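You operate a simulated robot arm through the tools that you are given. There is no shell and no other tool.

The job below is to be done with a simulated robot arm. You get a single attempt, and the scene is never put back.

Task
Slide the ladder aside, put the crate's red tape roll in the red tray and slide the ladder back.
Fine: the roll comes from the green crate under the platform; free the ladder with the yellow knob before you slide it and turn the knob back at the end. Where these are worked on the way, their far stop is far enough and under half their travel is too little: ladder, yellow knob.

It is judged by the outcome, as a careful person would: the job done as asked, and still so three seconds after it is handed in. It fails if anything else is knocked over, pushed out of place, dropped, spilled or broken.

Robot
A 7-joint arm with a two-finger parallel gripper, fixed in place. Base frame: the origin is on the floor under the middle of its stand, x ahead of it, y to its left, z up. Units: cm, degrees, N and s.
It reaches about 147.9 cm from its shoulder. Its first joint turns from -166.0 to 166.0 degrees. Payload 4.4 kg.
The TCP is the grasp point between the finger pads, 2.3 cm short of the fingertips. In the tool frame z runs along the fingers and y along their closing line. Largest opening 9.4 cm; finger width 3.8, thickness 1; the body of the gripper, 5.4 by 9.6 cm, starts 3.9 cm behind the TCP.
Orientation is that of the tool frame in the base frame, as a unit quaternion [x, y, z, w]. With the fingers straight down and closing along the base's y, the tool's x points along the base's -x, its y along +y and its z along -z.

Tools
- The arm moves only by the tool step_arm. Its argument "moves" is a list that holds one entry, the list of rows, each a list of 6 numbers: the shift along the tool's x, y, z in cm, then the turn, a rotation vector about the tool's x, y, z in degrees. In form: [[[tx, ty, tz, rx, ry, rz], ...]]. A call has 1 to 20 rows; each row shifts and turns the commanded pose from where the row before left it, along the tool's axes as they then stand. "fingers" is the finger opening in cm, from 0 to 9.4, set as the call begins (left out, the last holds). A row lasts 0.2 s, in which the tool goes at most 5 cm and 8.6 degrees; a call with a longer step from one row to the next is refused whole, and so is a gripper value outside its range. Where a pose cannot be reached the arm comes as near as it can. A force on the tool above 40 N (or 10 N above the force at the start of the call, whichever is more), or a blocked arm, ends the call early, and 0.2 s more pass. The fingers move at their own pace (about 7.2 cm/s each) and stop on an object; they squeeze with about 27 N. The grip force told is the motor's: it shows also when the fingers shut on nothing. Time passes only in rows, and 0.2 s behind the last, so rows that do not move let the fingers close. The reply holds the time, the measured pose of the TCP, the force on the tool along the base axes, the opening and the grip force, in the units named above and with some noise, with the torque about the TCP (base axes, N m) and any sound that the robot's microphone picked up.
- Cameras (640 x 400 px; columns grow to the right, rows downward): "scene" is fixed at [4.87, -49.69, 120.72]; the picture's right is [0.34, -0.94, 0.00], its down [-0.10, -0.03, -0.99] and it looks along [0.94, 0.34, -0.10] (base axes); focal length 214 px, centre (320, 200). "wrist" rides on the gripper at [8.6, 1.6, -7.4] in the tool frame; the picture's right is [-0.18, 0.98, 0.00], its down [-0.58, -0.11, -0.81] and it looks along [-0.79, -0.15, 0.59] (tool axes); focal length 243 px, centre (320, 200). There is no depth. A picture from a camera that has moved, and an enlarged one, comes with that camera's place and axes in the base frame and with its lens. The place of the scene camera against the robot may be out by one fixed shift of up to 1.2 cm in any direction.
- get_image(camera): a new picture of that camera. No time passes.
- zoom(camera, box): a new picture of the part [left, top, right, bottom] of that camera's present view, enlarged. No time passes.
- sign_off(): hands the job in; it is judged then, once.

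Places have to be worked out from the pictures, the camera data and where the tool is seen. Open the gripper and draw the arm clear of the work before you hand the job in, unless the task says otherwise.

The tools are called after "Emit:" by a JSON object that holds its "api" and its "payload". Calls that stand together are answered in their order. step_arm: Moves the arm, as the interface text tells. Its arguments: {"type":"object","properties":{"moves":{"type":"array","items":{"type":"array","items":{"type":"array","items":{"type":"number"}}}},"fingers":{"type":"number"}},"required":["moves"]} The other tools are called the same way: get_image (camera) takes a picture; zoom (camera, box) takes an enlarged picture of a part of a camera's view; sign_off () hands the job in.

At the start:

```text
time_s: 0.0
tool_pos: [53.3, 0.38, 157.07]
ee_rot: [0.0, 1.0, 0.0, 0.0]
force: [0.0, 0.5, -0.4]
torque: [0.02, -0.01, -0.02]
gripper_width: 9.38
grip_force: 0.1
```

scene: 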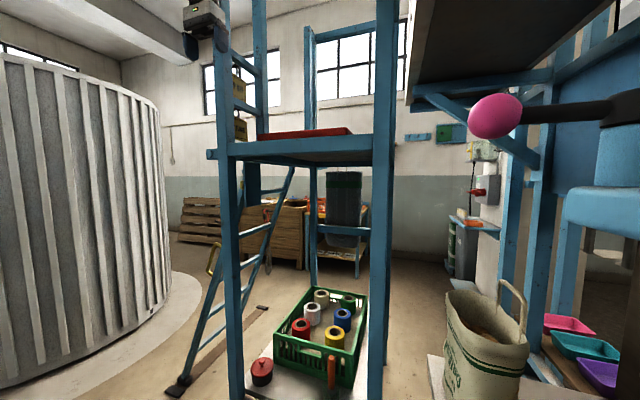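
wrist: 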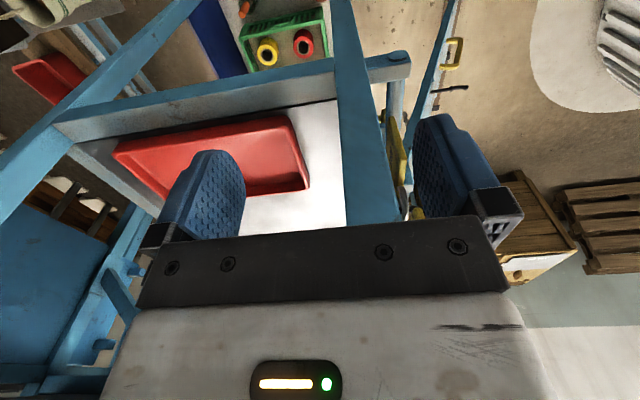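

I'll look closer at the scene before moving anything: the crate, ladder, knob and tray.

Emit:
{"api": "zoom", "payload": {"camera": "scene", "box": [160, 200, 400, 400]}}

Emit:
{"api": "zoom", "payload": {"camera": "scene", "box": [160, 0, 420, 200]}}

Emit:
{"api": "zoom", "payload": {"camera": "wrist", "box": [320, 0, 560, 230]}}

Emit:
{"api": "zoom", "payload": {"camera": "scene", "box": [420, 200, 640, 400]}}

```text
2.00 times, centred on (280, 300) of scene
camera zoom: at [4.87, -49.69, 120.72], right [0.34, -0.94, 0.0], down [-0.1, -0.03, -0.99], along [0.94, 0.34, -0.1], focal length 429 px, centre (400, 0)
```

zoom: 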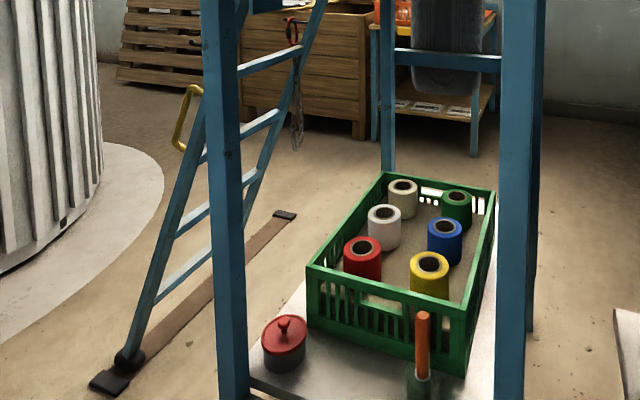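

```text
2.00 times, centred on (290, 100) of scene
camera zoom: at [4.87, -49.69, 120.72], right [0.34, -0.94, 0.0], down [-0.1, -0.03, -0.99], along [0.94, 0.34, -0.1], focal length 429 px, centre (380, 400)
```

zoom: 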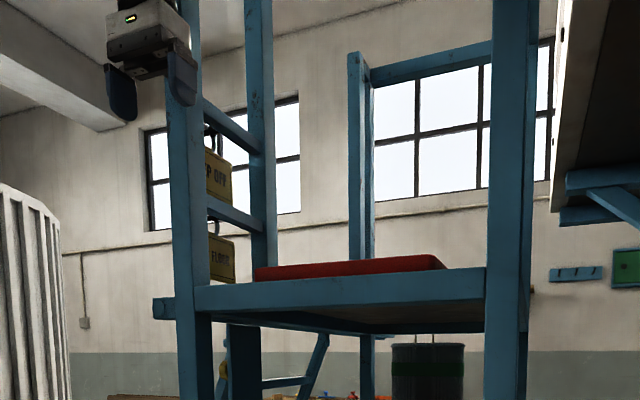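

```text
1.74 times, centred on (440, 115) of wrist
camera zoom: at [44.59, 2.05, 164.49], right [0.18, 0.98, 0.0], down [0.58, -0.11, 0.81], along [0.79, -0.15, -0.59], focal length 422 px, centre (111, 348)
```

zoom: 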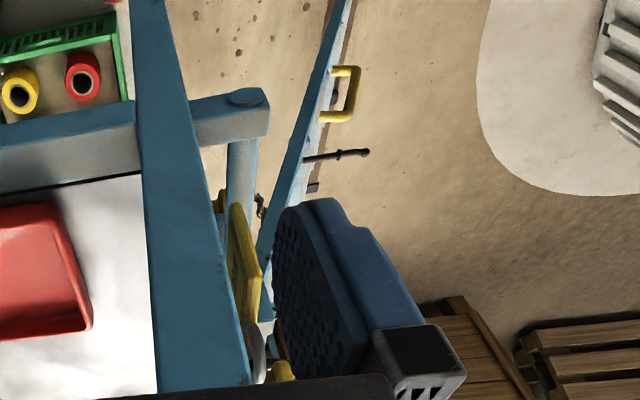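

```text
2.00 times, centred on (530, 300) of scene
camera zoom: at [4.87, -49.69, 120.72], right [0.34, -0.94, 0.0], down [-0.1, -0.03, -0.99], along [0.94, 0.34, -0.1], focal length 429 px, centre (-100, 0)
```

zoom: 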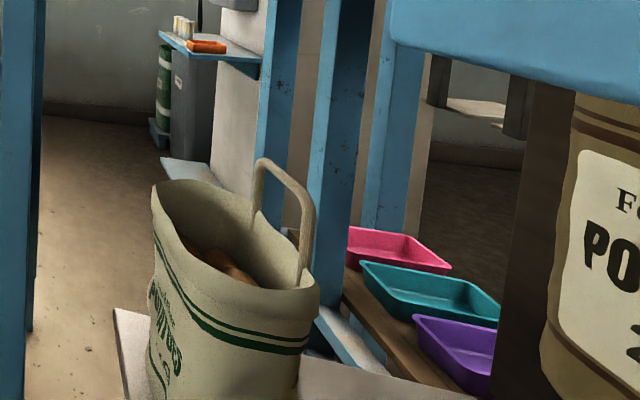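

The near-left post stands around (63, 3), the platform top is near z≈133, and the red roll triangulates to about (84, -12, 58). I back off and move left in free space to see the ladder and find the yellow knob.

Emit:
{"api": "step_arm", "payload": {"moves": [[[2.5, 0, 0, 0, 0, 0], [2.5, 0, 0, 0, 0, 0], [2.5, 0, 0, 0, 0, 0], [2, 3, 0, 0, 0, 0], [1.5, 4, 0, 0, 0, 0], [1, 4, 0, 0, 0, 0], [0, 4.5, 0, 0, 0, 0], [0, 4.5, 0, 0, 0, 0], [0, 4.5, 0, 0, 0, 0], [0, 4.5, 0, 0, 0, 0], [0, 4.5, 0, 0, 0, 0], [0, 3, 0, 0, 0, 0]]]}}

Emit:
{"api": "get_image", "payload": {"camera": "wrist"}}

Emit:
{"api": "get_image", "payload": {"camera": "scene"}}

```text
time_s: 2.6
tool_pos: [41.32, 36.78, 157.18]
ee_rot: [-0.001, 1.0, 0.001, 0.001]
force: [-0.4, -0.8, -0.3]
torque: [0.02, -0.01, 0.0]
gripper_width: 9.4
grip_force: 0.0
```

```text
taken
camera wrist: at [32.56, 38.55, 164.61], right [0.18, 0.98, 0.0], down [0.58, -0.11, 0.81], along [0.79, -0.15, -0.59], focal length 243 px, centre (320, 200)
```

wrist: 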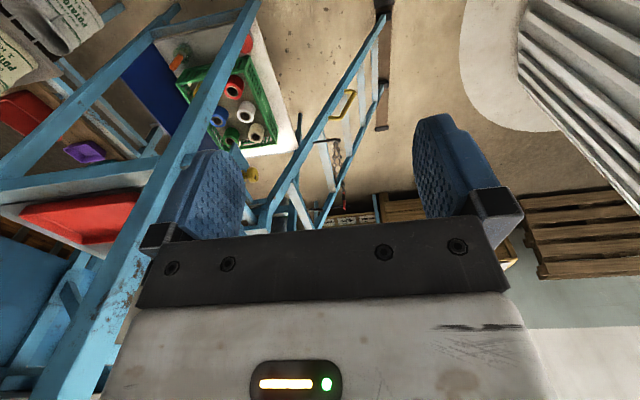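

```text
taken
```

scene: 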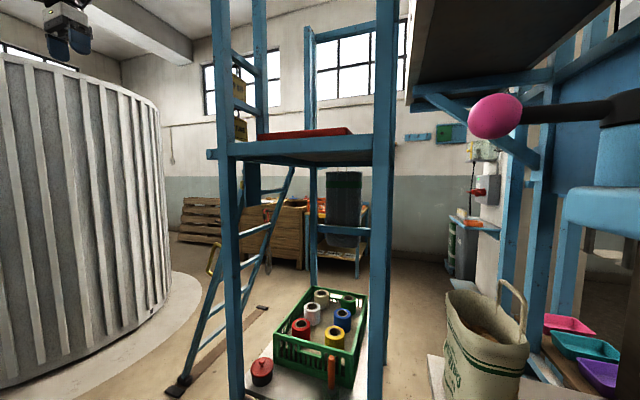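

Emit:
{"api": "zoom", "payload": {"camera": "wrist", "box": [200, 60, 420, 240]}}

Emit:
{"api": "zoom", "payload": {"camera": "wrist", "box": [80, 20, 300, 200]}}

Emit:
{"api": "zoom", "payload": {"camera": "wrist", "box": [0, 0, 220, 180]}}

Emit:
{"api": "zoom", "payload": {"camera": "scene", "box": [190, 30, 320, 200]}}

```text
2.22 times, centred on (310, 150) of wrist
camera zoom: at [32.56, 38.55, 164.61], right [0.18, 0.98, 0.0], down [0.58, -0.11, 0.81], along [0.79, -0.15, -0.59], focal length 539 px, centre (342, 311)
```

zoom: 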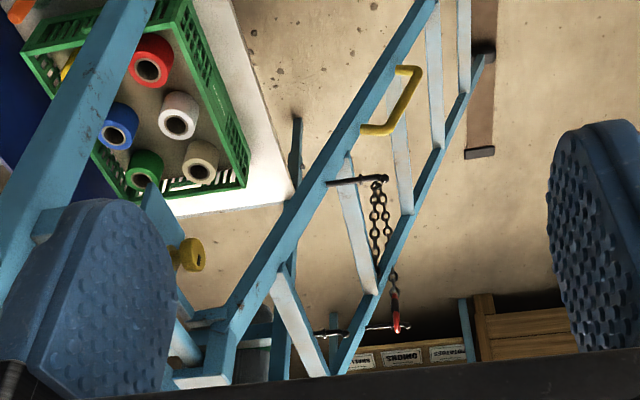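

```text
2.22 times, centred on (190, 110) of wrist
camera zoom: at [32.56, 38.55, 164.61], right [0.18, 0.98, 0.0], down [0.58, -0.11, 0.81], along [0.79, -0.15, -0.59], focal length 539 px, centre (609, 400)
```

zoom: 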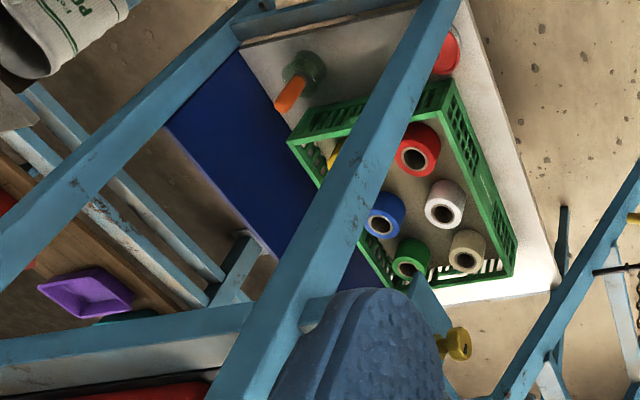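

```text
2.22 times, centred on (110, 90) of wrist
camera zoom: at [32.56, 38.55, 164.61], right [0.18, 0.98, 0.0], down [0.58, -0.11, 0.81], along [0.79, -0.15, -0.59], focal length 539 px, centre (787, 444)
```

zoom: 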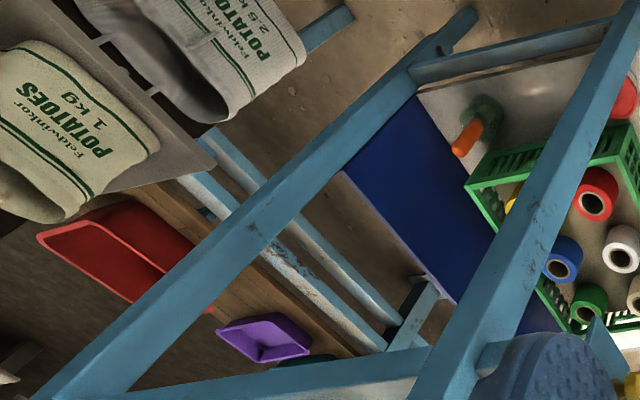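

```text
2.35 times, centred on (255, 115) of scene
camera zoom: at [4.87, -49.69, 120.72], right [0.34, -0.94, 0.0], down [-0.1, -0.03, -0.99], along [0.94, 0.34, -0.1], focal length 505 px, centre (473, 400)
```

zoom: 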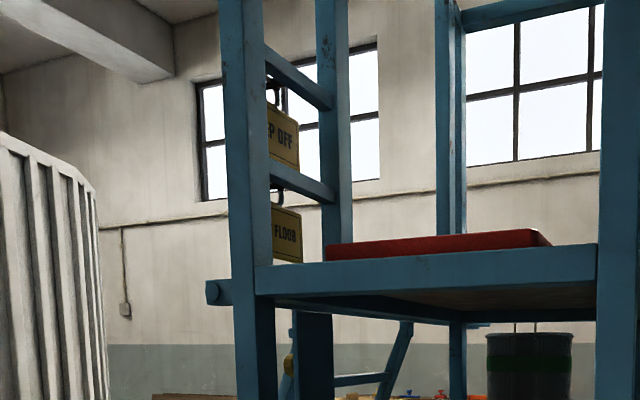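

I can see a yellow knob on a small blue bracket beside the ladder's top, triangulating to about (77, 11, 119). I move the camera closer, staying clear of the beam end at (59, 9, 130).

Emit:
{"api": "step_arm", "payload": {"moves": [[[-0.78, -3.0, 2.7, 0, 0, 0], [-0.78, -3.0, 2.7, 0, 0, 0], [-0.78, -3.0, 2.7, 0, 0, 0], [-0.78, -3.0, 2.7, 0, 0, 0], [-0.78, -3.0, 2.7, 0, 0, 0], [-0.78, -3.0, 2.7, 0, 0, 0]]]}}

Emit:
{"api": "get_image", "payload": {"camera": "wrist"}}

Emit:
{"api": "zoom", "payload": {"camera": "wrist", "box": [230, 120, 430, 245]}}

```text
time_s: 4.0
tool_pos: [45.86, 18.83, 140.81]
ee_rot: [0.0, 1.0, 0.0, 0.0]
force: [0.3, 0.1, -0.2]
torque: [0.0, 0.01, 0.02]
gripper_width: 9.38
grip_force: 0.1
```

```text
taken
camera wrist: at [37.2, 20.51, 148.2], right [0.18, 0.98, 0.0], down [0.58, -0.11, 0.81], along [0.79, -0.15, -0.59], focal length 243 px, centre (320, 200)
```

wrist: 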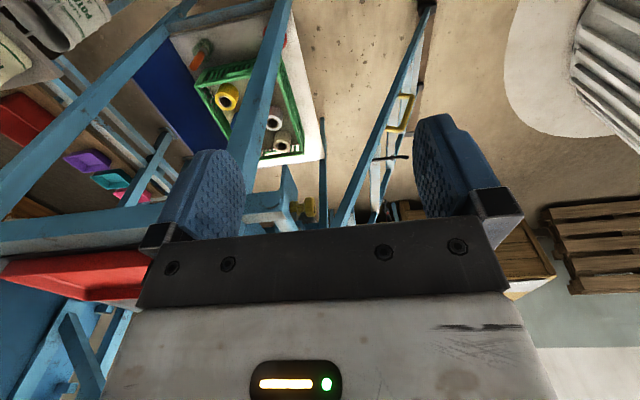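

```text
3.20 times, centred on (330, 182) of wrist
camera zoom: at [37.2, 20.51, 148.2], right [0.18, 0.98, 0.0], down [0.58, -0.11, 0.81], along [0.79, -0.15, -0.59], focal length 776 px, centre (288, 256)
```

zoom: 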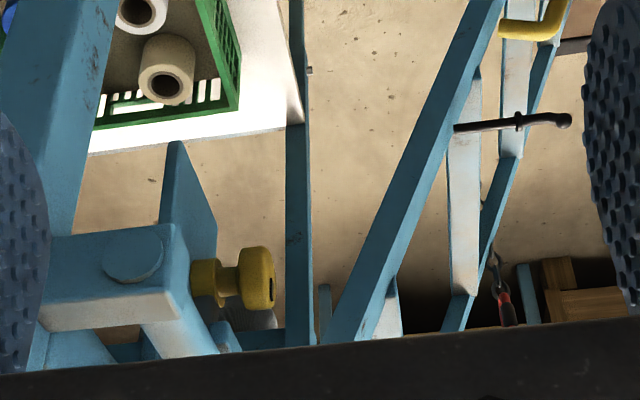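

The knob sits on the beam/rail end, axis along +y, head at about (77, 11, 119.5). I also see a possible second red tray on the right-hand bench, so I yaw the camera right to compare the two before deciding.

Emit:
{"api": "step_arm", "payload": {"moves": [[[1, 0, -3, 0, 0, 7.5], [0, 0, -3, 0, 0, 7.5], [0, 0, -3, 0, 0, 7.5], [0, 0, -3, 0, 0, 7.5], [0, 0, -3, 0, 0, 7.5], [0, 0, -3, 0, 0, 7.5], [0, 0, 0, 0, 0, 7.5]]]}}

Emit:
{"api": "get_image", "payload": {"camera": "wrist"}}

Emit:
{"api": "zoom", "payload": {"camera": "wrist", "box": [130, 20, 400, 190]}}

```text
time_s: 5.6
tool_pos: [44.97, 18.79, 158.91]
ee_rot: [0.443, 0.896, 0.001, 0.0]
force: [-0.5, -1.2, 0.3]
torque: [0.02, -0.01, -0.04]
gripper_width: 9.4
grip_force: 0.0
```

```text
taken
camera wrist: at [40.96, 26.8, 166.33], right [0.89, 0.45, 0.0], down [0.27, -0.53, 0.81], along [0.36, -0.72, -0.59], focal length 243 px, centre (320, 200)
```

wrist: 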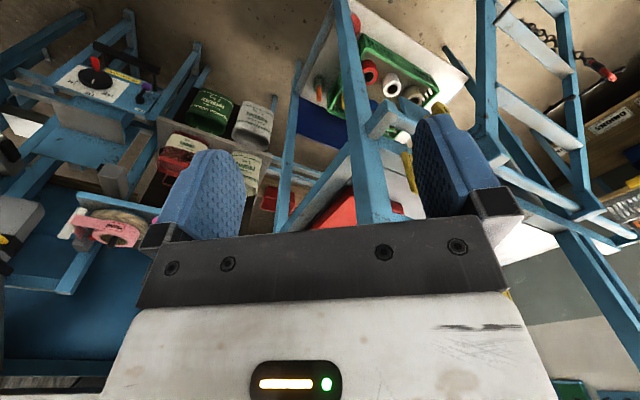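

```text
2.35 times, centred on (265, 105) of wrist
camera zoom: at [40.96, 26.8, 166.33], right [0.89, 0.45, 0.0], down [0.27, -0.53, 0.81], along [0.36, -0.72, -0.59], focal length 571 px, centre (449, 424)
```

zoom: 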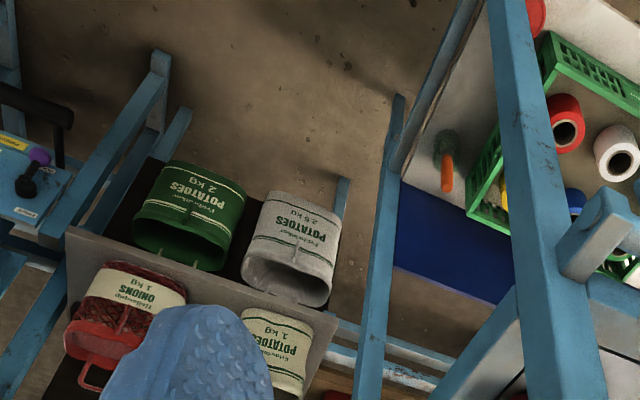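

Emit:
{"api": "step_arm", "payload": {"moves": [[[0, 0, 0, 0, 0, 7.5], [0, 0, -2, 0, 0, 7.5], [0, 0, -2, 0, 0, 0]]]}}

Emit:
{"api": "get_image", "payload": {"camera": "wrist"}}

Emit:
{"api": "zoom", "payload": {"camera": "wrist", "box": [230, 100, 430, 240]}}

```text
time_s: 6.4
tool_pos: [44.96, 19.0, 162.94]
ee_rot: [0.556, 0.831, -0.001, 0.0]
force: [0.1, 0.1, -0.5]
torque: [-0.02, 0.0, 0.0]
gripper_width: 9.35
grip_force: 0.1
```

```text
taken
camera wrist: at [43.15, 27.56, 170.34], right [0.98, 0.21, 0.0], down [0.12, -0.58, 0.81], along [0.17, -0.79, -0.59], focal length 243 px, centre (320, 200)
```

wrist: 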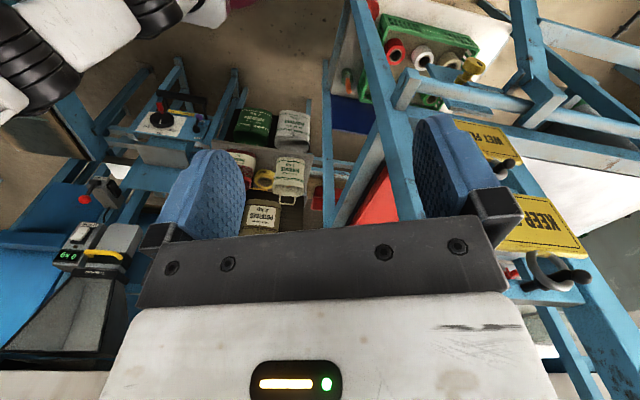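

```text
2.86 times, centred on (330, 170) of wrist
camera zoom: at [43.15, 27.56, 170.34], right [0.98, 0.21, 0.0], down [0.12, -0.58, 0.81], along [0.17, -0.79, -0.59], focal length 693 px, centre (291, 286)
```

zoom: 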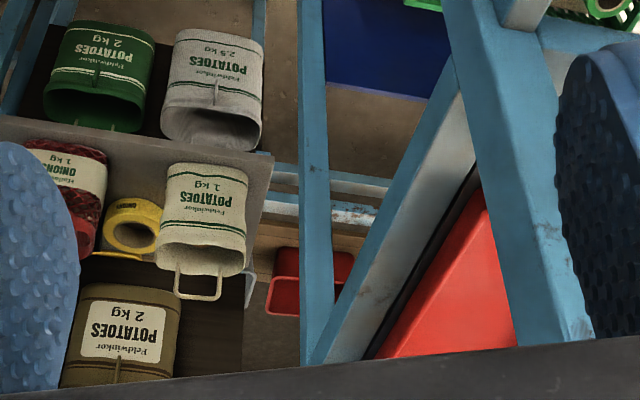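

There is indeed another red object far right on the low bench near (80, -128, 53). I slide the arm right in free space (x≈42, well in front of the posts) to compare both red trays properly.

Emit:
{"api": "step_arm", "payload": {"moves": [[[-4.08, -2.04, 0, 0, 0, 0], [-4.08, -2.04, 0, 0, 0, 0], [-4.08, -2.04, 0, 0, 0, 0], [-4.08, -2.04, 0, 0, 0, 0], [-4.08, -2.04, 0, 0, 0, 0], [-4.08, -2.04, 0, 0, 0, 0], [-4.08, -2.04, 0, 0, 0, 0], [-4.08, -2.04, 0, 0, 0, 0]]]}}

Emit:
{"api": "get_image", "payload": {"camera": "wrist"}}

Emit:
{"api": "get_image", "payload": {"camera": "scene"}}

```text
time_s: 8.2
tool_pos: [42.22, -17.65, 162.93]
ee_rot: [0.556, 0.831, 0.0, 0.0]
force: [-0.1, -0.5, 0.6]
torque: [0.02, -0.04, 0.02]
gripper_width: 9.39
grip_force: 0.1
```

```text
taken
camera wrist: at [40.42, -8.91, 170.28], right [0.98, 0.21, 0.0], down [0.12, -0.58, 0.81], along [0.17, -0.79, -0.59], focal length 243 px, centre (320, 200)
```

wrist: 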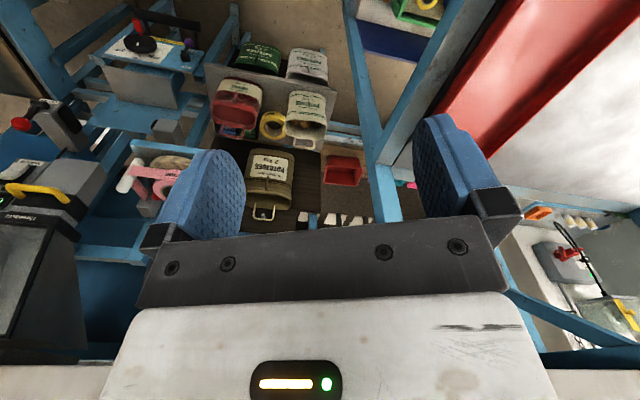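

```text
taken
```

scene: 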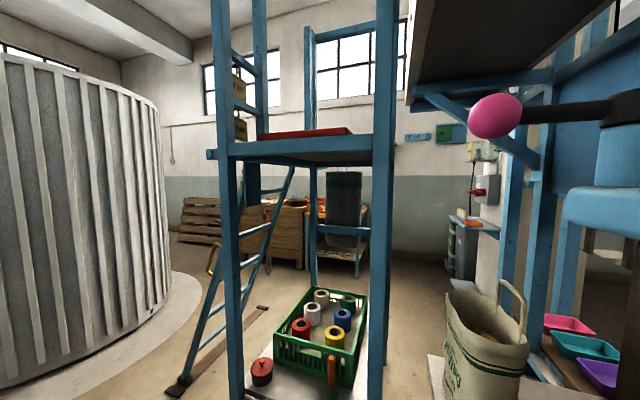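

Emit:
{"api": "zoom", "payload": {"camera": "wrist", "box": [200, 60, 440, 230]}}

Emit:
{"api": "zoom", "payload": {"camera": "wrist", "box": [400, 0, 640, 200]}}

```text
2.35 times, centred on (320, 145) of wrist
camera zoom: at [40.42, -8.91, 170.28], right [0.98, 0.21, 0.0], down [0.12, -0.58, 0.81], along [0.17, -0.79, -0.59], focal length 571 px, centre (320, 329)
```

zoom: 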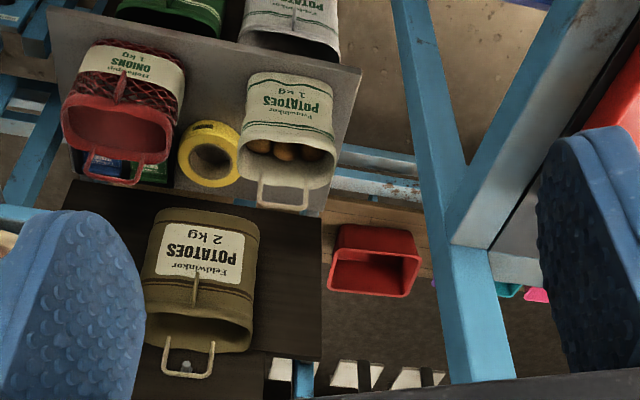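

```text
2.00 times, centred on (520, 100) of wrist
camera zoom: at [40.42, -8.91, 170.28], right [0.98, 0.21, 0.0], down [0.12, -0.58, 0.81], along [0.17, -0.79, -0.59], focal length 485 px, centre (-80, 400)
```

zoom: 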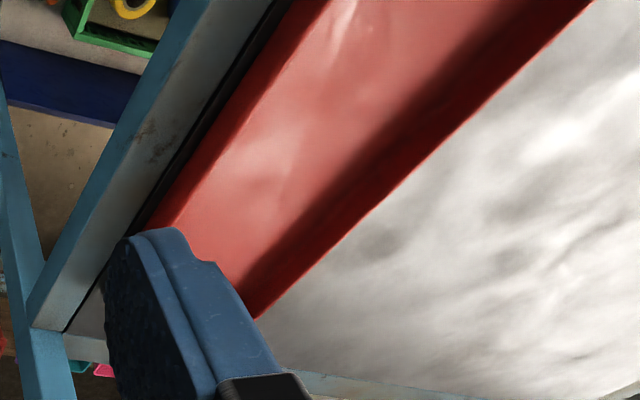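

The bench item is a small deep red bin, whereas the object on the platform is the shallow red tray, near (64–80, -35…-6, 135), so that is my target. Next I go left around the front to view the yellow knob from its +y side.

Emit:
{"api": "step_arm", "payload": {"moves": [[[4.37, 1.8, 0, 0, 0, 0], [4.37, 1.8, 0, 0, 0, 0], [4.37, 1.8, 0, 0, 0, 0], [4.37, 1.8, 0, 0, 0, 0], [4.37, 1.8, 0, 0, 0, 0], [4.37, 1.8, 0, 0, 0, 0], [4.37, 1.8, 0, 0, 0, 0], [4.37, 1.8, 0, 0, 0, 0], [4.37, 1.8, 0, 0, 0, 0], [4.37, 1.8, 0, 0, 0, 0], [4.37, 1.8, 0, 0, 0, 0], [-1.04, 3.49, 2.5, 0, 0, 0], [-1.04, 3.49, 2.5, 0, 0, 0], [-1.04, 3.49, 2.5, 0, 0, 0], [-1.04, 3.49, 2.5, 0, 0, 0], [-1.04, 3.49, 2.5, 0, 0, 0], [-1.04, 3.49, 2.5, 0, 0, 0]]]}}

Emit:
{"api": "get_image", "payload": {"camera": "wrist"}}

Emit:
{"api": "zoom", "payload": {"camera": "wrist", "box": [240, 80, 440, 235]}}

```text
time_s: 11.8
tool_pos: [63.98, 36.75, 147.96]
ee_rot: [0.555, 0.832, 0.001, 0.0]
force: [-0.4, -0.3, 0.3]
torque: [0.0, -0.01, 0.01]
gripper_width: 9.41
grip_force: 0.2
```

```text
taken
camera wrist: at [62.21, 45.35, 155.42], right [0.98, 0.21, 0.0], down [0.12, -0.58, 0.81], along [0.17, -0.79, -0.59], focal length 243 px, centre (320, 200)
```

wrist: 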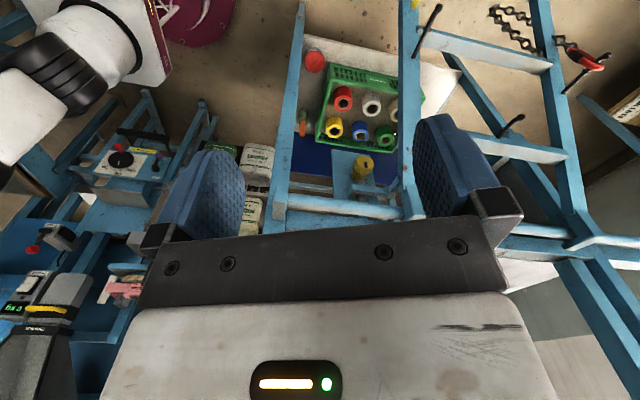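

```text
2.58 times, centred on (340, 158) of wrist
camera zoom: at [62.21, 45.35, 155.42], right [0.98, 0.21, 0.0], down [0.12, -0.58, 0.81], along [0.17, -0.79, -0.59], focal length 626 px, centre (268, 310)
```

zoom: 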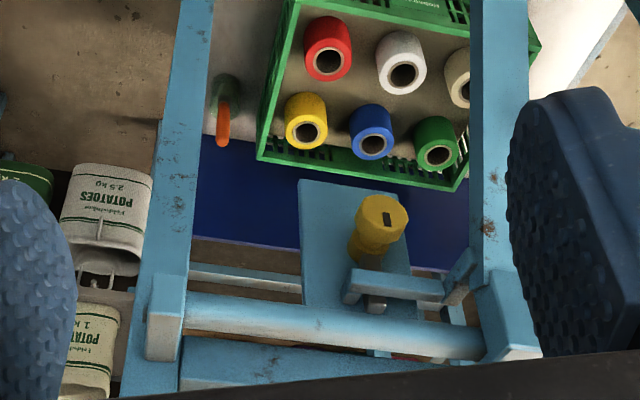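

The knob is clearly visible: yellow cylinder with a slot marker on its face, axis along +y, at about (78.5, 11, 119), with the ladder's near stile just beyond it in x. I go back to zero yaw while shifting left, then tip the fingers to point along -y.

Emit:
{"api": "step_arm", "payload": {"moves": [[[2, 0, 0, 0, 0, -7.5], [2, 0, 0, 0, 0, -7.5], [2, 0, 0, 0, 0, -7.5], [2, 0, 0, 0, 0, -7.5], [0, 0, 0, 0, 0, -7.5], [0, 0, 0, 0, 0, -7.5], [0, 0, 0, 0, 0, -7.5], [0, 0, 0, 0, 0, -7.5], [0, 0, 0, 0, 0, -7.5]]]}}

Emit:
{"api": "step_arm", "payload": {"moves": [[[0, 0, 0, 7.5, 0, 0], [0, 0, 0, 7.5, 0, 0], [0, 0, 0, 7.5, 0, 0], [0, 0, 0, 7.5, 0, 0], [0, 0, 0, 7.5, 0, 0], [0, 0, 0, 7.5, 0, 0], [0, 0, 0, 7.5, 0, 0], [0, 0, 0, 7.5, 0, 0], [0, 0, 0, 7.5, 0, 0], [0, 0, 0, 7.5, 0, 0], [0, 0, 0, 7.5, 0, 0], [0, 0, 0, 7.5, 0, 0]]]}}

Emit:
{"api": "get_image", "payload": {"camera": "wrist"}}

Emit:
{"api": "get_image", "payload": {"camera": "scene"}}

```text
time_s: 13.8
tool_pos: [59.56, 43.29, 147.88]
ee_rot: [0.0, 1.0, 0.0, 0.001]
force: [-1.0, 0.5, -0.7]
torque: [0.03, -0.02, 0.01]
gripper_width: 9.41
grip_force: 0.0
```

```text
time_s: 16.4
tool_pos: [57.27, 40.67, 134.03]
ee_rot: [-0.001, 0.867, -0.499, 0.002]
force: [-0.4, 0.1, 0.9]
torque: [0.0, 0.0, 0.0]
gripper_width: 9.4
grip_force: 0.0
out of reach, approached as far as the arm can: row 6, 7, 8, 9, 10, 11, 12
```

```text
taken
camera wrist: at [48.6, 47.9, 136.4], right [0.18, 0.49, -0.85], down [0.58, 0.64, 0.5], along [0.79, -0.58, -0.17], focal length 243 px, centre (320, 200)
```

wrist: 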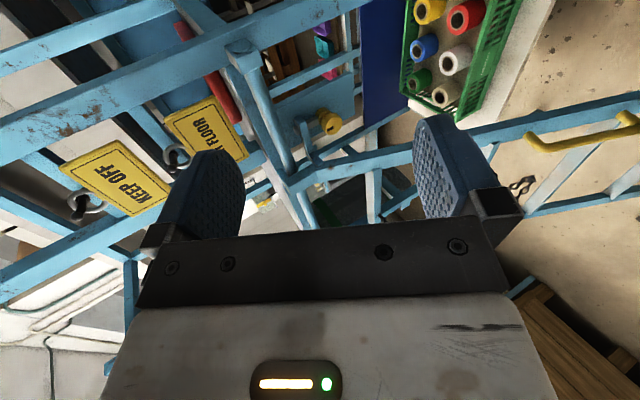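

```text
taken
```

scene: 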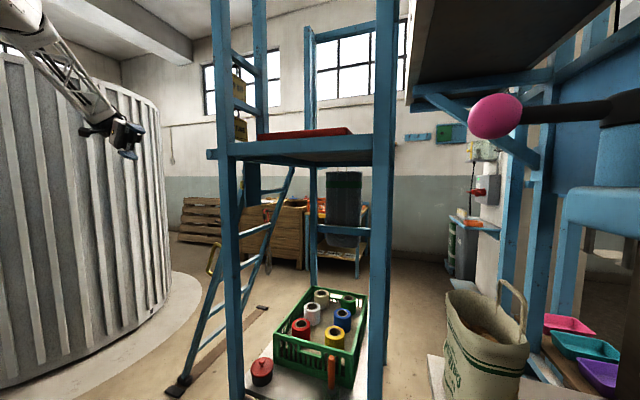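

The full 90° tilt isn't reachable out here (stopped at 60°), but the view is useful. I zoom on the knob, latch and ladder top from this side.

Emit:
{"api": "zoom", "payload": {"camera": "wrist", "box": [220, 50, 420, 220]}}

Emit:
{"api": "zoom", "payload": {"camera": "wrist", "box": [480, 60, 640, 220]}}

Emit:
{"api": "zoom", "payload": {"camera": "scene", "box": [200, 130, 320, 230]}}

```text
2.35 times, centred on (320, 135) of wrist
camera zoom: at [48.6, 47.9, 136.4], right [0.18, 0.49, -0.85], down [0.58, 0.64, 0.5], along [0.79, -0.58, -0.17], focal length 571 px, centre (320, 353)
```

zoom: 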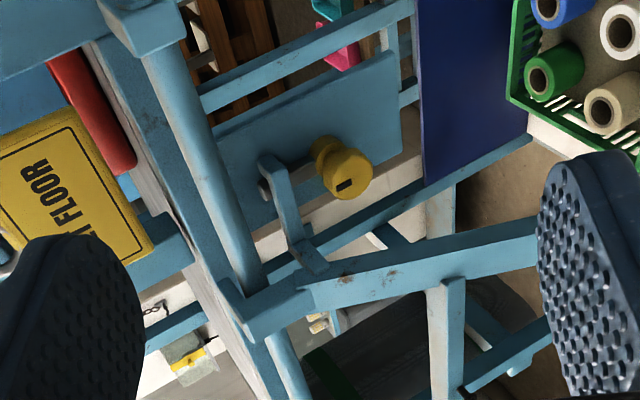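

```text
2.50 times, centred on (560, 140) of wrist
camera zoom: at [48.6, 47.9, 136.4], right [0.18, 0.49, -0.85], down [0.58, 0.64, 0.5], along [0.79, -0.58, -0.17], focal length 606 px, centre (-280, 350)
```

zoom: 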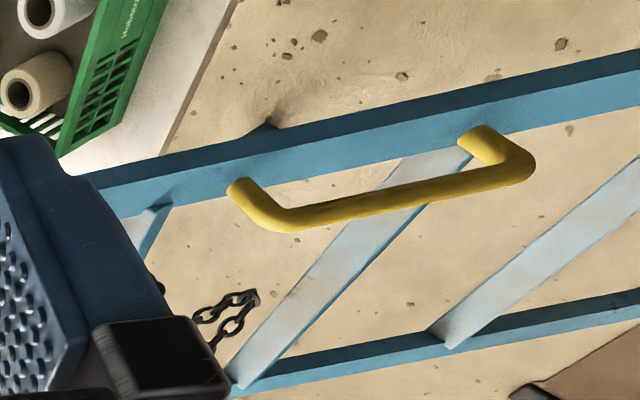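

```text
4.00 times, centred on (260, 180) of scene
camera zoom: at [4.87, -49.69, 120.72], right [0.34, -0.94, 0.0], down [-0.1, -0.03, -0.99], along [0.94, 0.34, -0.1], focal length 858 px, centre (560, 280)
```

zoom: 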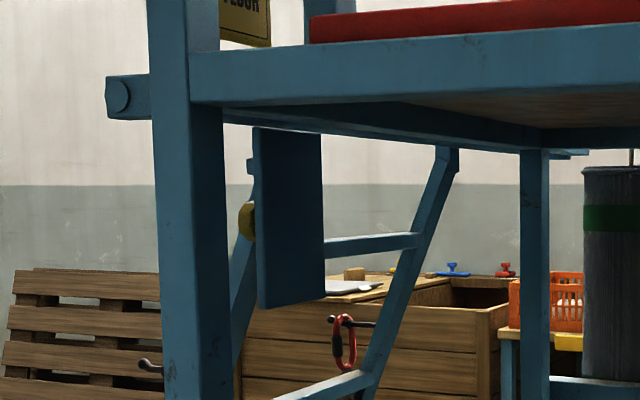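

Triangulating three views puts the knob head at (79.6, 10.4, 118), about 4 cm across, slot vertical; the latch arm runs above it at z≈124, and the ladder stile starts near x≈86. I shift +x so the wrist is less folded and check whether the -y pointing becomes reachable.

Emit:
{"api": "step_arm", "payload": {"moves": [[[-4, 0, 0, 0, 0, 0], [-4, 0, 0, 0, 0, 0], [-4, 0, 0, 0, 0, 0], [-4, 0, 0, 0, 0, 0], [-4, 0, 0, 0, 0, 0]]]}}

Emit:
{"api": "get_image", "payload": {"camera": "scene"}}

```text
time_s: 17.6
tool_pos: [77.23, 40.64, 134.39]
ee_rot: [-0.001, 0.867, -0.498, 0.003]
force: [-0.5, -1.1, 0.7]
torque: [-0.01, 0.01, -0.01]
gripper_width: 9.42
grip_force: 0.1
```

```text
taken
```

scene: 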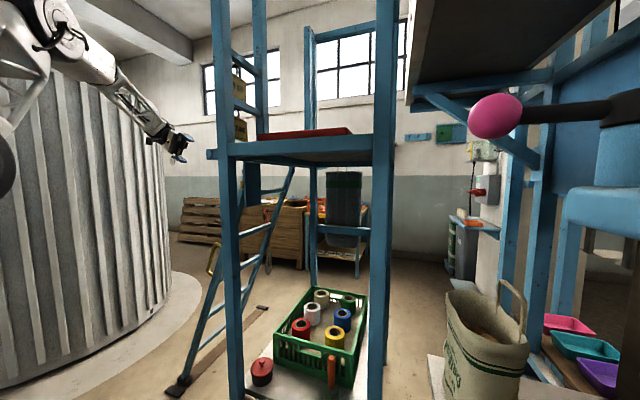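

The commanded pose evidently follows the achieved one (60° tilt at (77.2, 40.6, 134.4)). I try completing the tilt to 90° here in small steps.

Emit:
{"api": "step_arm", "payload": {"moves": [[[0, 0, 0, 7.5, 0, 0], [0, 0, 0, 7.5, 0, 0], [0, 0, 0, 7.5, 0, 0], [0, 0, 0, 7.5, 0, 0]]]}}

Emit:
{"api": "get_image", "payload": {"camera": "wrist"}}

```text
time_s: 18.6
tool_pos: [75.91, 39.0, 130.59]
ee_rot: [-0.002, 0.815, -0.58, 0.003]
force: [0.2, 0.2, -1.1]
torque: [-0.01, 0.01, 0.03]
gripper_width: 9.39
grip_force: 0.0
out of reach, approached as far as the arm can: row 1, 2, 3, 4
```

```text
taken
camera wrist: at [67.21, 46.56, 131.35], right [0.18, 0.32, -0.93], down [0.58, 0.73, 0.37], along [0.8, -0.6, -0.05], focal length 243 px, centre (320, 200)
```

wrist: 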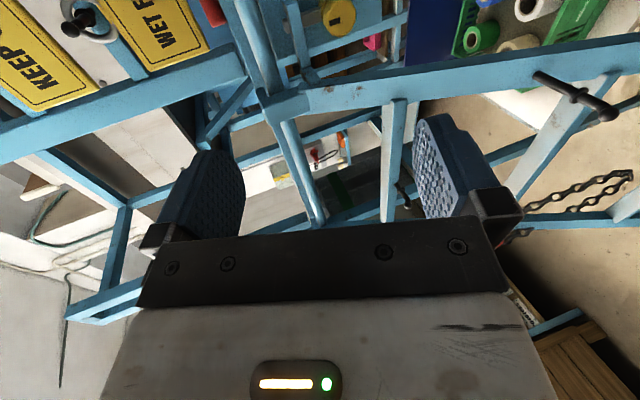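

Tilt is now 71° here, improving as the arm gets nearer. I move toward a pre-grasp spot in front of the knob (about (79.6, 28, 124)) and continue tilting.

Emit:
{"api": "step_arm", "payload": {"moves": [[[-1.23, 0.88, 4.18, 0, 0, 0], [-1.23, 0.88, 4.18, 0, 0, 0], [-1.23, 0.88, 4.18, 0, 0, 0], [0, 0, 0, 6.4, 0, 0], [0, 0, 0, 6.4, 0, 0], [0, 0, 0, 6.4, 0, 0]]]}}

Emit:
{"api": "get_image", "payload": {"camera": "wrist"}}

Emit:
{"api": "get_image", "payload": {"camera": "scene"}}

```text
time_s: 20.0
tool_pos: [79.29, 27.66, 122.46]
ee_rot: [-0.004, 0.71, -0.704, 0.001]
force: [0.3, -0.4, -3.8]
torque: [-0.25, 0.01, -0.02]
gripper_width: 9.4
grip_force: 0.1
out of reach, approached as far as the arm can: row 6
```

```text
taken
camera wrist: at [70.57, 35.2, 120.97], right [0.18, 0.01, -0.98], down [0.58, 0.81, 0.11], along [0.8, -0.59, 0.14], focal length 243 px, centre (320, 200)
```

wrist: 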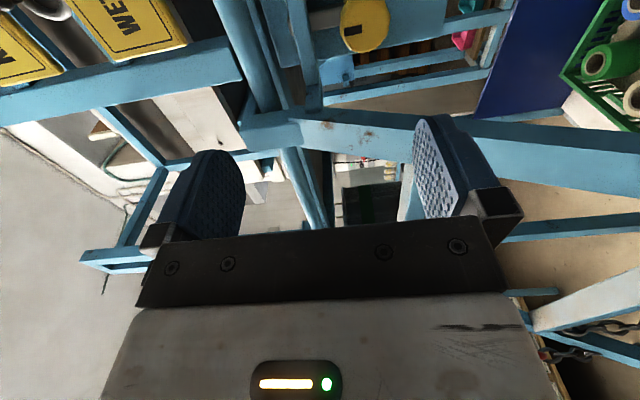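

```text
taken
```

scene: 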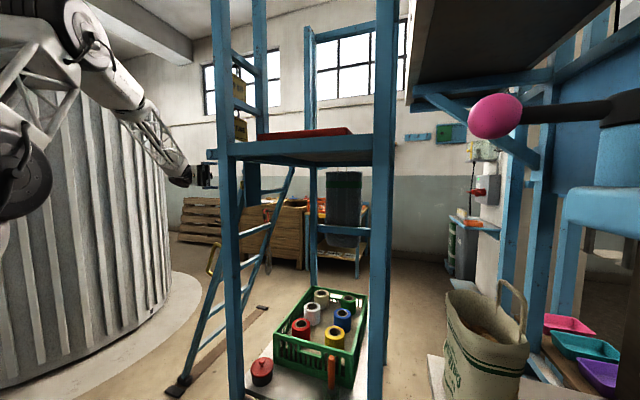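

I'm now at 90° tilt, pointing -y, ~17 cm in front of the knob. I zoom in on the knob for a precise fix and run an idle row to check the small force reading.

Emit:
{"api": "zoom", "payload": {"camera": "wrist", "box": [270, 0, 470, 125]}}

Emit:
{"api": "step_arm", "payload": {"moves": [[[0, 0, 0, 0, 0, 0]]]}}

```text
3.20 times, centred on (370, 62) of wrist
camera zoom: at [70.57, 35.2, 120.97], right [0.18, 0.01, -0.98], down [0.58, 0.81, 0.11], along [0.8, -0.59, 0.14], focal length 776 px, centre (160, 640)
```

zoom: 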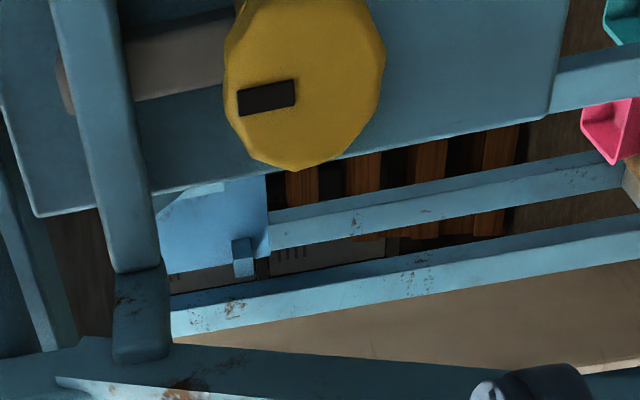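

```text
time_s: 20.4
tool_pos: [79.19, 27.75, 123.13]
ee_rot: [-0.002, 0.711, -0.703, 0.003]
force: [-0.3, 0.4, 0.3]
torque: [-0.01, 0.0, -0.02]
gripper_width: 9.39
grip_force: 0.1
```

Readings are clean; the knob face centre is at about (79.4, 10.7, 118.4), its mark points up, and a grey bolt runs up from it behind the ladder's latch arm. To keep the fingers clear of that latch arm I'll grip across x, so I roll the hand 90° with the camera going underneath.

Emit:
{"api": "step_arm", "payload": {"moves": [[[0, 0, 0, 0, 0, 7.5], [0, 0, 0, 0, 0, 7.5], [0, 0, 0, 0, 0, 7.5], [0, 0, 0, 0, 0, 7.5], [0, 0, 0, 0, 0, 7.5], [0, 0, 0, 0, 0, 7.5], [0, 0, 0, 0, 0, 7.5], [0, 0, 0, 0, 0, 7.5], [0, 0, 0, 0, 0, 7.5], [0, 0, 0, 0, 0, 7.5], [0, 0, 0, 0, 0, 7.5], [0, 0, 0, 0, 0, 7.5]]], "fingers": 6.5}}

Emit:
{"api": "get_image", "payload": {"camera": "wrist"}}

Emit:
{"api": "get_image", "payload": {"camera": "scene"}}

```text
time_s: 23.0
tool_pos: [79.23, 27.53, 122.67]
ee_rot: [0.5, 0.501, -0.496, 0.503]
force: [-0.7, -0.7, -0.4]
torque: [-0.01, 0.02, -0.02]
gripper_width: 6.49
grip_force: 0.1
out of reach, approached as far as the arm can: row 1
```

```text
taken
camera wrist: at [80.77, 35.09, 113.96], right [0.98, 0.01, 0.19], down [-0.12, 0.81, 0.58], along [-0.15, -0.59, 0.79], focal length 243 px, centre (320, 200)
```

wrist: 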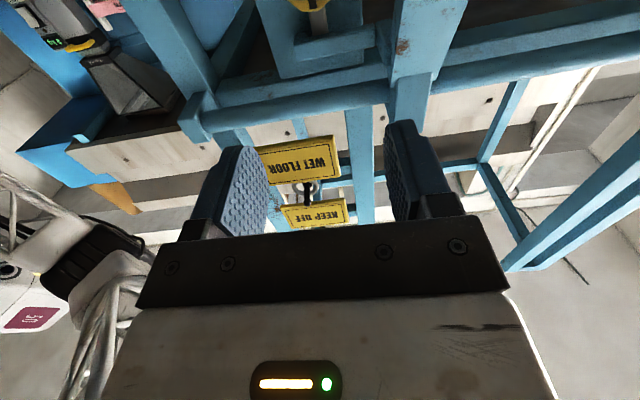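

```text
taken
```

scene: 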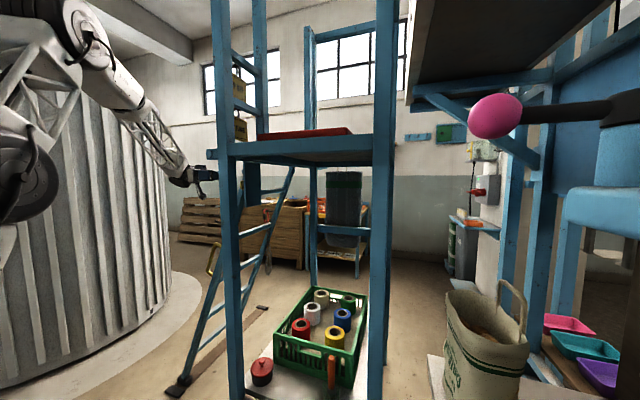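

The hand is now rolled with closing along x and the knob ahead. Before closing in, I check the clearance to the ladder stile on the right, which looks tight at about x=85.

Emit:
{"api": "zoom", "payload": {"camera": "wrist", "box": [260, 0, 500, 150]}}

```text
2.67 times, centred on (380, 75) of wrist
camera zoom: at [80.77, 35.09, 113.96], right [0.98, 0.01, 0.19], down [-0.12, 0.81, 0.58], along [-0.15, -0.59, 0.79], focal length 647 px, centre (160, 533)
```

zoom: 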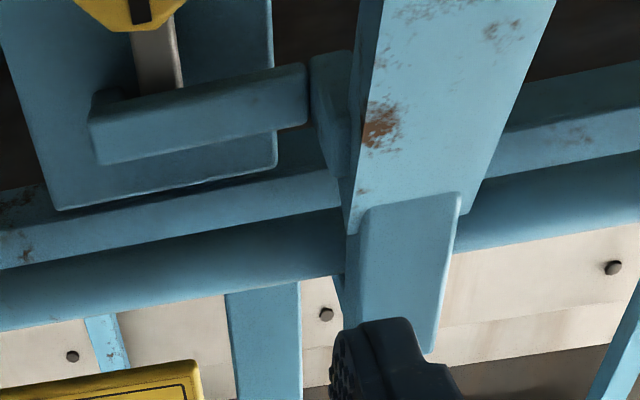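

The stile's near edge is at x≈85.3 while the knob is at x≈79.2, leaving only about 0.5 cm for the hand body when it turns. I'll lean the hand 6° so the body sits further from the stile, lower to z=118.4 and approach partway.

Emit:
{"api": "step_arm", "payload": {"moves": [[[2.2, 0, 0, 0, 0, 0], [2.1, 0, 0, -6, 0, 0], [0, -0.3, 3, 0, 0, 0], [0, -0.3, 3, 0, 0, 0], [0, -0.3, 3, 0, 0, 0], [0, 0, 0, 0, 0, 0]]]}}

Emit:
{"api": "get_image", "payload": {"camera": "wrist"}}

Emit:
{"api": "zoom", "payload": {"camera": "scene", "box": [160, 120, 320, 240]}}

```text
time_s: 24.4
tool_pos: [79.27, 18.5, 118.38]
ee_rot: [0.472, 0.526, -0.471, 0.528]
force: [0.2, 0.1, -0.1]
torque: [0.01, -0.02, 0.0]
gripper_width: 6.48
grip_force: 0.0
```

```text
taken
camera wrist: at [80.04, 26.2, 109.61], right [0.98, 0.11, 0.19], down [-0.2, 0.79, 0.58], along [-0.09, -0.6, 0.79], focal length 243 px, centre (320, 200)
```

wrist: 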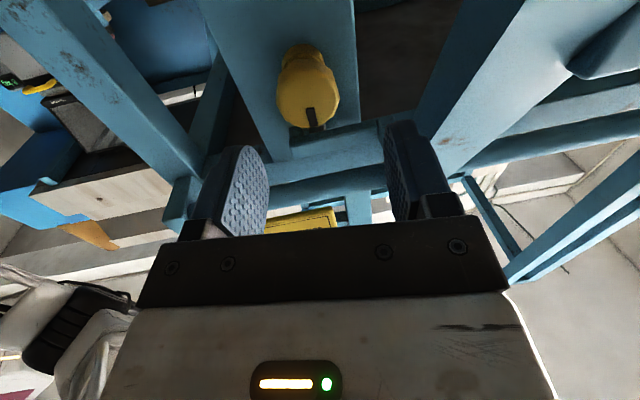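

```text
3.33 times, centred on (240, 180) of scene
camera zoom: at [4.87, -49.69, 120.72], right [0.34, -0.94, 0.0], down [-0.1, -0.03, -0.99], along [0.94, 0.34, -0.1], focal length 715 px, centre (587, 267)
```

zoom: 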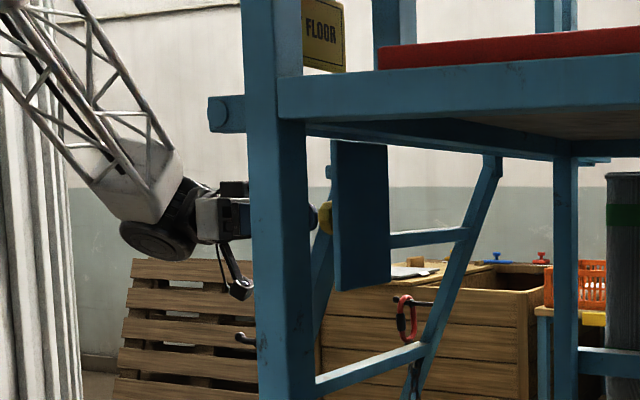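

Emit:
{"api": "zoom", "payload": {"camera": "wrist", "box": [240, 30, 400, 180]}}

```text
2.67 times, centred on (320, 105) of wrist
camera zoom: at [80.04, 26.2, 109.61], right [0.98, 0.11, 0.19], down [-0.2, 0.79, 0.58], along [-0.09, -0.6, 0.79], focal length 647 px, centre (320, 453)
```

zoom: 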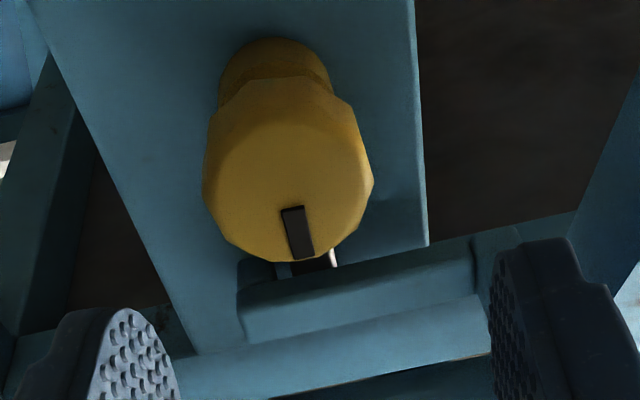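

Refined knob centre: (79.2, face y≈10.7, 118.45); the latch arm's underside is at z≈123 with front face y≈9.2, so gripping with tips at y≈8.9 clears it. I advance straight along -y, then close.

Emit:
{"api": "step_arm", "payload": {"moves": [[[0, -0.26, 2.42, 0, 0, 0], [0, -0.26, 2.42, 0, 0, 0], [0, -0.26, 2.42, 0, 0, 0], [0, 0, 0, 0, 0, 0]]]}}

Emit:
{"api": "get_image", "payload": {"camera": "wrist"}}

```text
time_s: 25.4
tool_pos: [79.18, 11.29, 118.43]
ee_rot: [0.472, 0.526, -0.471, 0.528]
force: [0.0, -0.1, 0.4]
torque: [0.0, -0.01, 0.01]
gripper_width: 6.5
grip_force: 0.1
```

```text
taken
camera wrist: at [80.08, 18.92, 109.71], right [0.98, 0.11, 0.19], down [-0.2, 0.79, 0.58], along [-0.09, -0.6, 0.79], focal length 243 px, centre (320, 200)
```

wrist: 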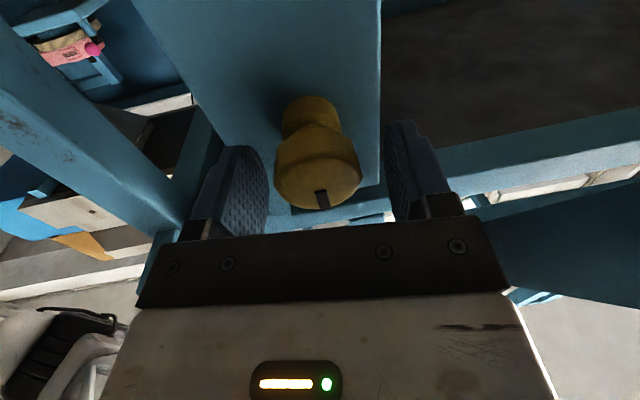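

The knob sits between the fingers with no contact force. I close on it.

Emit:
{"api": "step_arm", "payload": {"moves": [[[0, 0, 0, 0, 0, 0], [0, 0, 0, 0, 0, 0], [0, 0, 0, 0, 0, 0]]], "fingers": 0}}

```text
time_s: 26.0
tool_pos: [79.07, 11.35, 118.54]
ee_rot: [0.473, 0.525, -0.473, 0.526]
force: [-14.5, -0.5, 2.7]
torque: [-0.02, -0.04, -1.01]
gripper_width: 4.36
grip_force: 44.5
stopped in row 2: the force on the tool passed its limit at 42 N (the readings are from after the stop); the commanded pose is now the measured one
```

The grip is on (4.36 cm across) but the 6° lean and a small x offset load the knob sideways (-14 N, -1 Nm). I relax that: nudge -x slightly and ease the lean.

Emit:
{"api": "step_arm", "payload": {"moves": [[[0, -0.1, 0, 1.5, 0, 0], [0, -0.05, 0, 1, 0, 0], [0, 0, 0, 0, 0, 0]]]}}

```text
time_s: 26.9
tool_pos: [79.19, 11.29, 118.38]
ee_rot: [0.483, 0.516, -0.483, 0.517]
force: [12.1, 1.8, -1.4]
torque: [-0.09, 0.03, -0.64]
gripper_width: 4.26
grip_force: 45.2
stopped in row 3: the force on the tool passed its limit at 42 N (the readings are from after the stop); the commanded pose is now the measured one
```

Emit:
{"api": "step_arm", "payload": {"moves": [[[0, 0, 0, 0, 0, 0]]]}}

Emit:
{"api": "get_image", "payload": {"camera": "wrist"}}

```text
time_s: 27.4
tool_pos: [79.09, 11.26, 118.33]
ee_rot: [0.485, 0.514, -0.484, 0.517]
force: [18.0, 2.4, -2.9]
torque: [0.0, 0.01, -0.55]
gripper_width: 4.28
grip_force: 44.7
```

```text
taken
camera wrist: at [80.29, 18.92, 109.7], right [0.98, 0.06, 0.19], down [-0.16, 0.8, 0.58], along [-0.11, -0.6, 0.79], focal length 243 px, centre (320, 200)
```

wrist: 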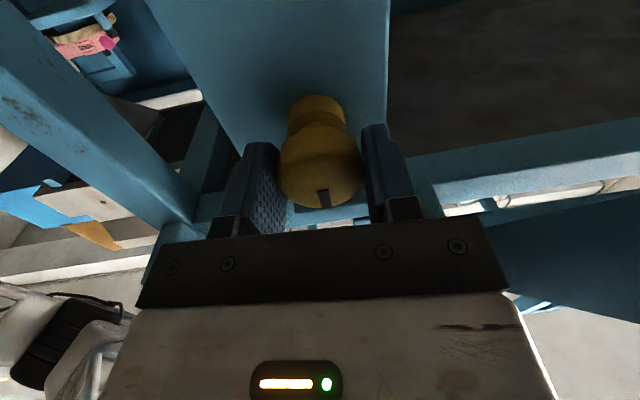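

Emit:
{"api": "step_arm", "payload": {"moves": [[[0, 0.1, 0, 1, 0, 0], [0, 0, 0, 0, 0, 0]]]}}

```text
time_s: 27.9
tool_pos: [79.16, 11.31, 118.42]
ee_rot: [0.488, 0.511, -0.488, 0.512]
force: [-6.0, 3.8, -1.7]
torque: [-0.13, 0.0, -0.75]
gripper_width: 4.25
grip_force: 44.6
```

Now balanced (x≈79.15). I test the turning direction with a small counter-clockwise turn (top toward +x), watching the torque about y.

Emit:
{"api": "step_arm", "payload": {"moves": [[[0, 0, 0, 0, 0, -4], [0, 0, 0, 0, 0, -4], [0, 0, 0, 0, 0, 0]]]}}

Emit:
{"api": "zoom", "payload": {"camera": "wrist", "box": [240, 60, 400, 220]}}

```text
time_s: 28.8
tool_pos: [79.1, 11.23, 118.53]
ee_rot: [0.451, 0.544, -0.523, 0.477]
force: [-24.1, -0.7, -3.7]
torque: [0.47, -0.52, -1.14]
gripper_width: 4.22
grip_force: 45.3
```

```text
2.50 times, centred on (320, 140) of wrist
camera zoom: at [79.23, 18.83, 109.62], right [1.0, 0.05, 0.05], down [-0.07, 0.8, 0.59], along [-0.01, -0.59, 0.81], focal length 606 px, centre (320, 350)
```

zoom: 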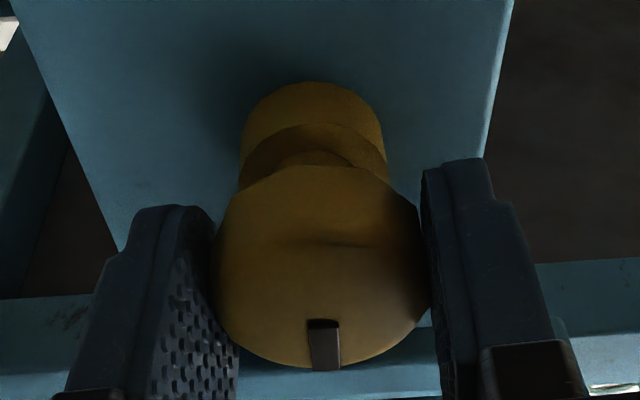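

Emit:
{"api": "step_arm", "payload": {"moves": [[[0, -0.08, 0, 0.5, 0, -5], [0, -0.05, 0, 0.5, 0, -5], [0, 0, 0, 0, 0, 0]]]}}

Emit:
{"api": "zoom", "payload": {"camera": "wrist", "box": [240, 60, 400, 220]}}

```text
time_s: 29.6
tool_pos: [79.18, 11.22, 118.46]
ee_rot: [0.407, 0.576, -0.566, 0.427]
force: [38.6, -1.3, 8.9]
torque: [0.03, -0.8, -0.31]
gripper_width: 4.24
grip_force: 44.9
```

```text
2.50 times, centred on (320, 140) of wrist
camera zoom: at [77.84, 18.75, 109.69], right [0.99, 0.03, -0.12], down [0.05, 0.81, 0.58], along [0.12, -0.58, 0.8], focal length 606 px, centre (320, 350)
```

zoom: 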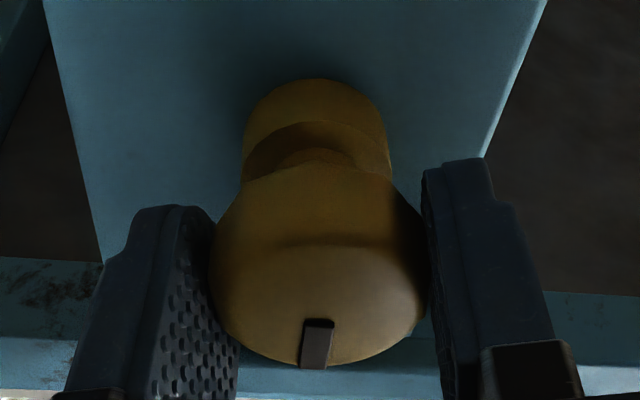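

The mark slipped relative to the fingers with resisting torque rising to 0.8 Nm, so counter-clockwise looks like the stop side. I rotate back and try the other way.

Emit:
{"api": "step_arm", "payload": {"moves": [[[0, 0.1, 0, 0, 0, 5], [0, 0, 0, 0, 0, 5], [0, 0, 0, 0, 0, 5], [0, 0, 0, 0, 0, 5], [0, 0, 0, 0, 0, 0]]]}}

Emit:
{"api": "zoom", "payload": {"camera": "wrist", "box": [240, 60, 400, 220]}}

```text
time_s: 30.8
tool_pos: [79.25, 11.27, 118.53]
ee_rot: [0.501, 0.497, -0.483, 0.519]
force: [21.7, -3.3, 22.7]
torque: [-0.54, -0.08, -0.57]
gripper_width: 4.21
grip_force: 45.1
```

```text
2.50 times, centred on (320, 140) of wrist
camera zoom: at [80.9, 18.85, 109.8], right [0.97, 0.03, 0.22], down [-0.16, 0.8, 0.57], along [-0.16, -0.59, 0.79], focal length 606 px, centre (320, 350)
```

zoom: 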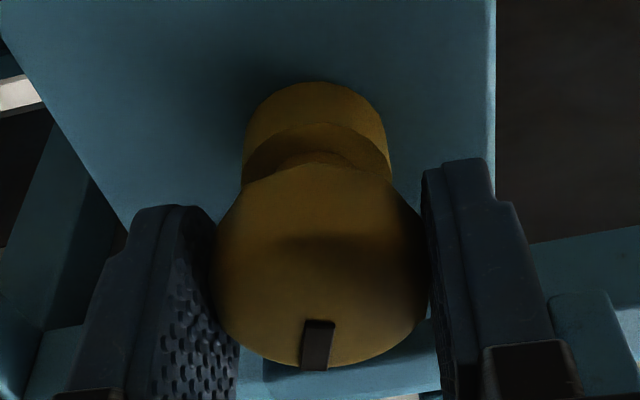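

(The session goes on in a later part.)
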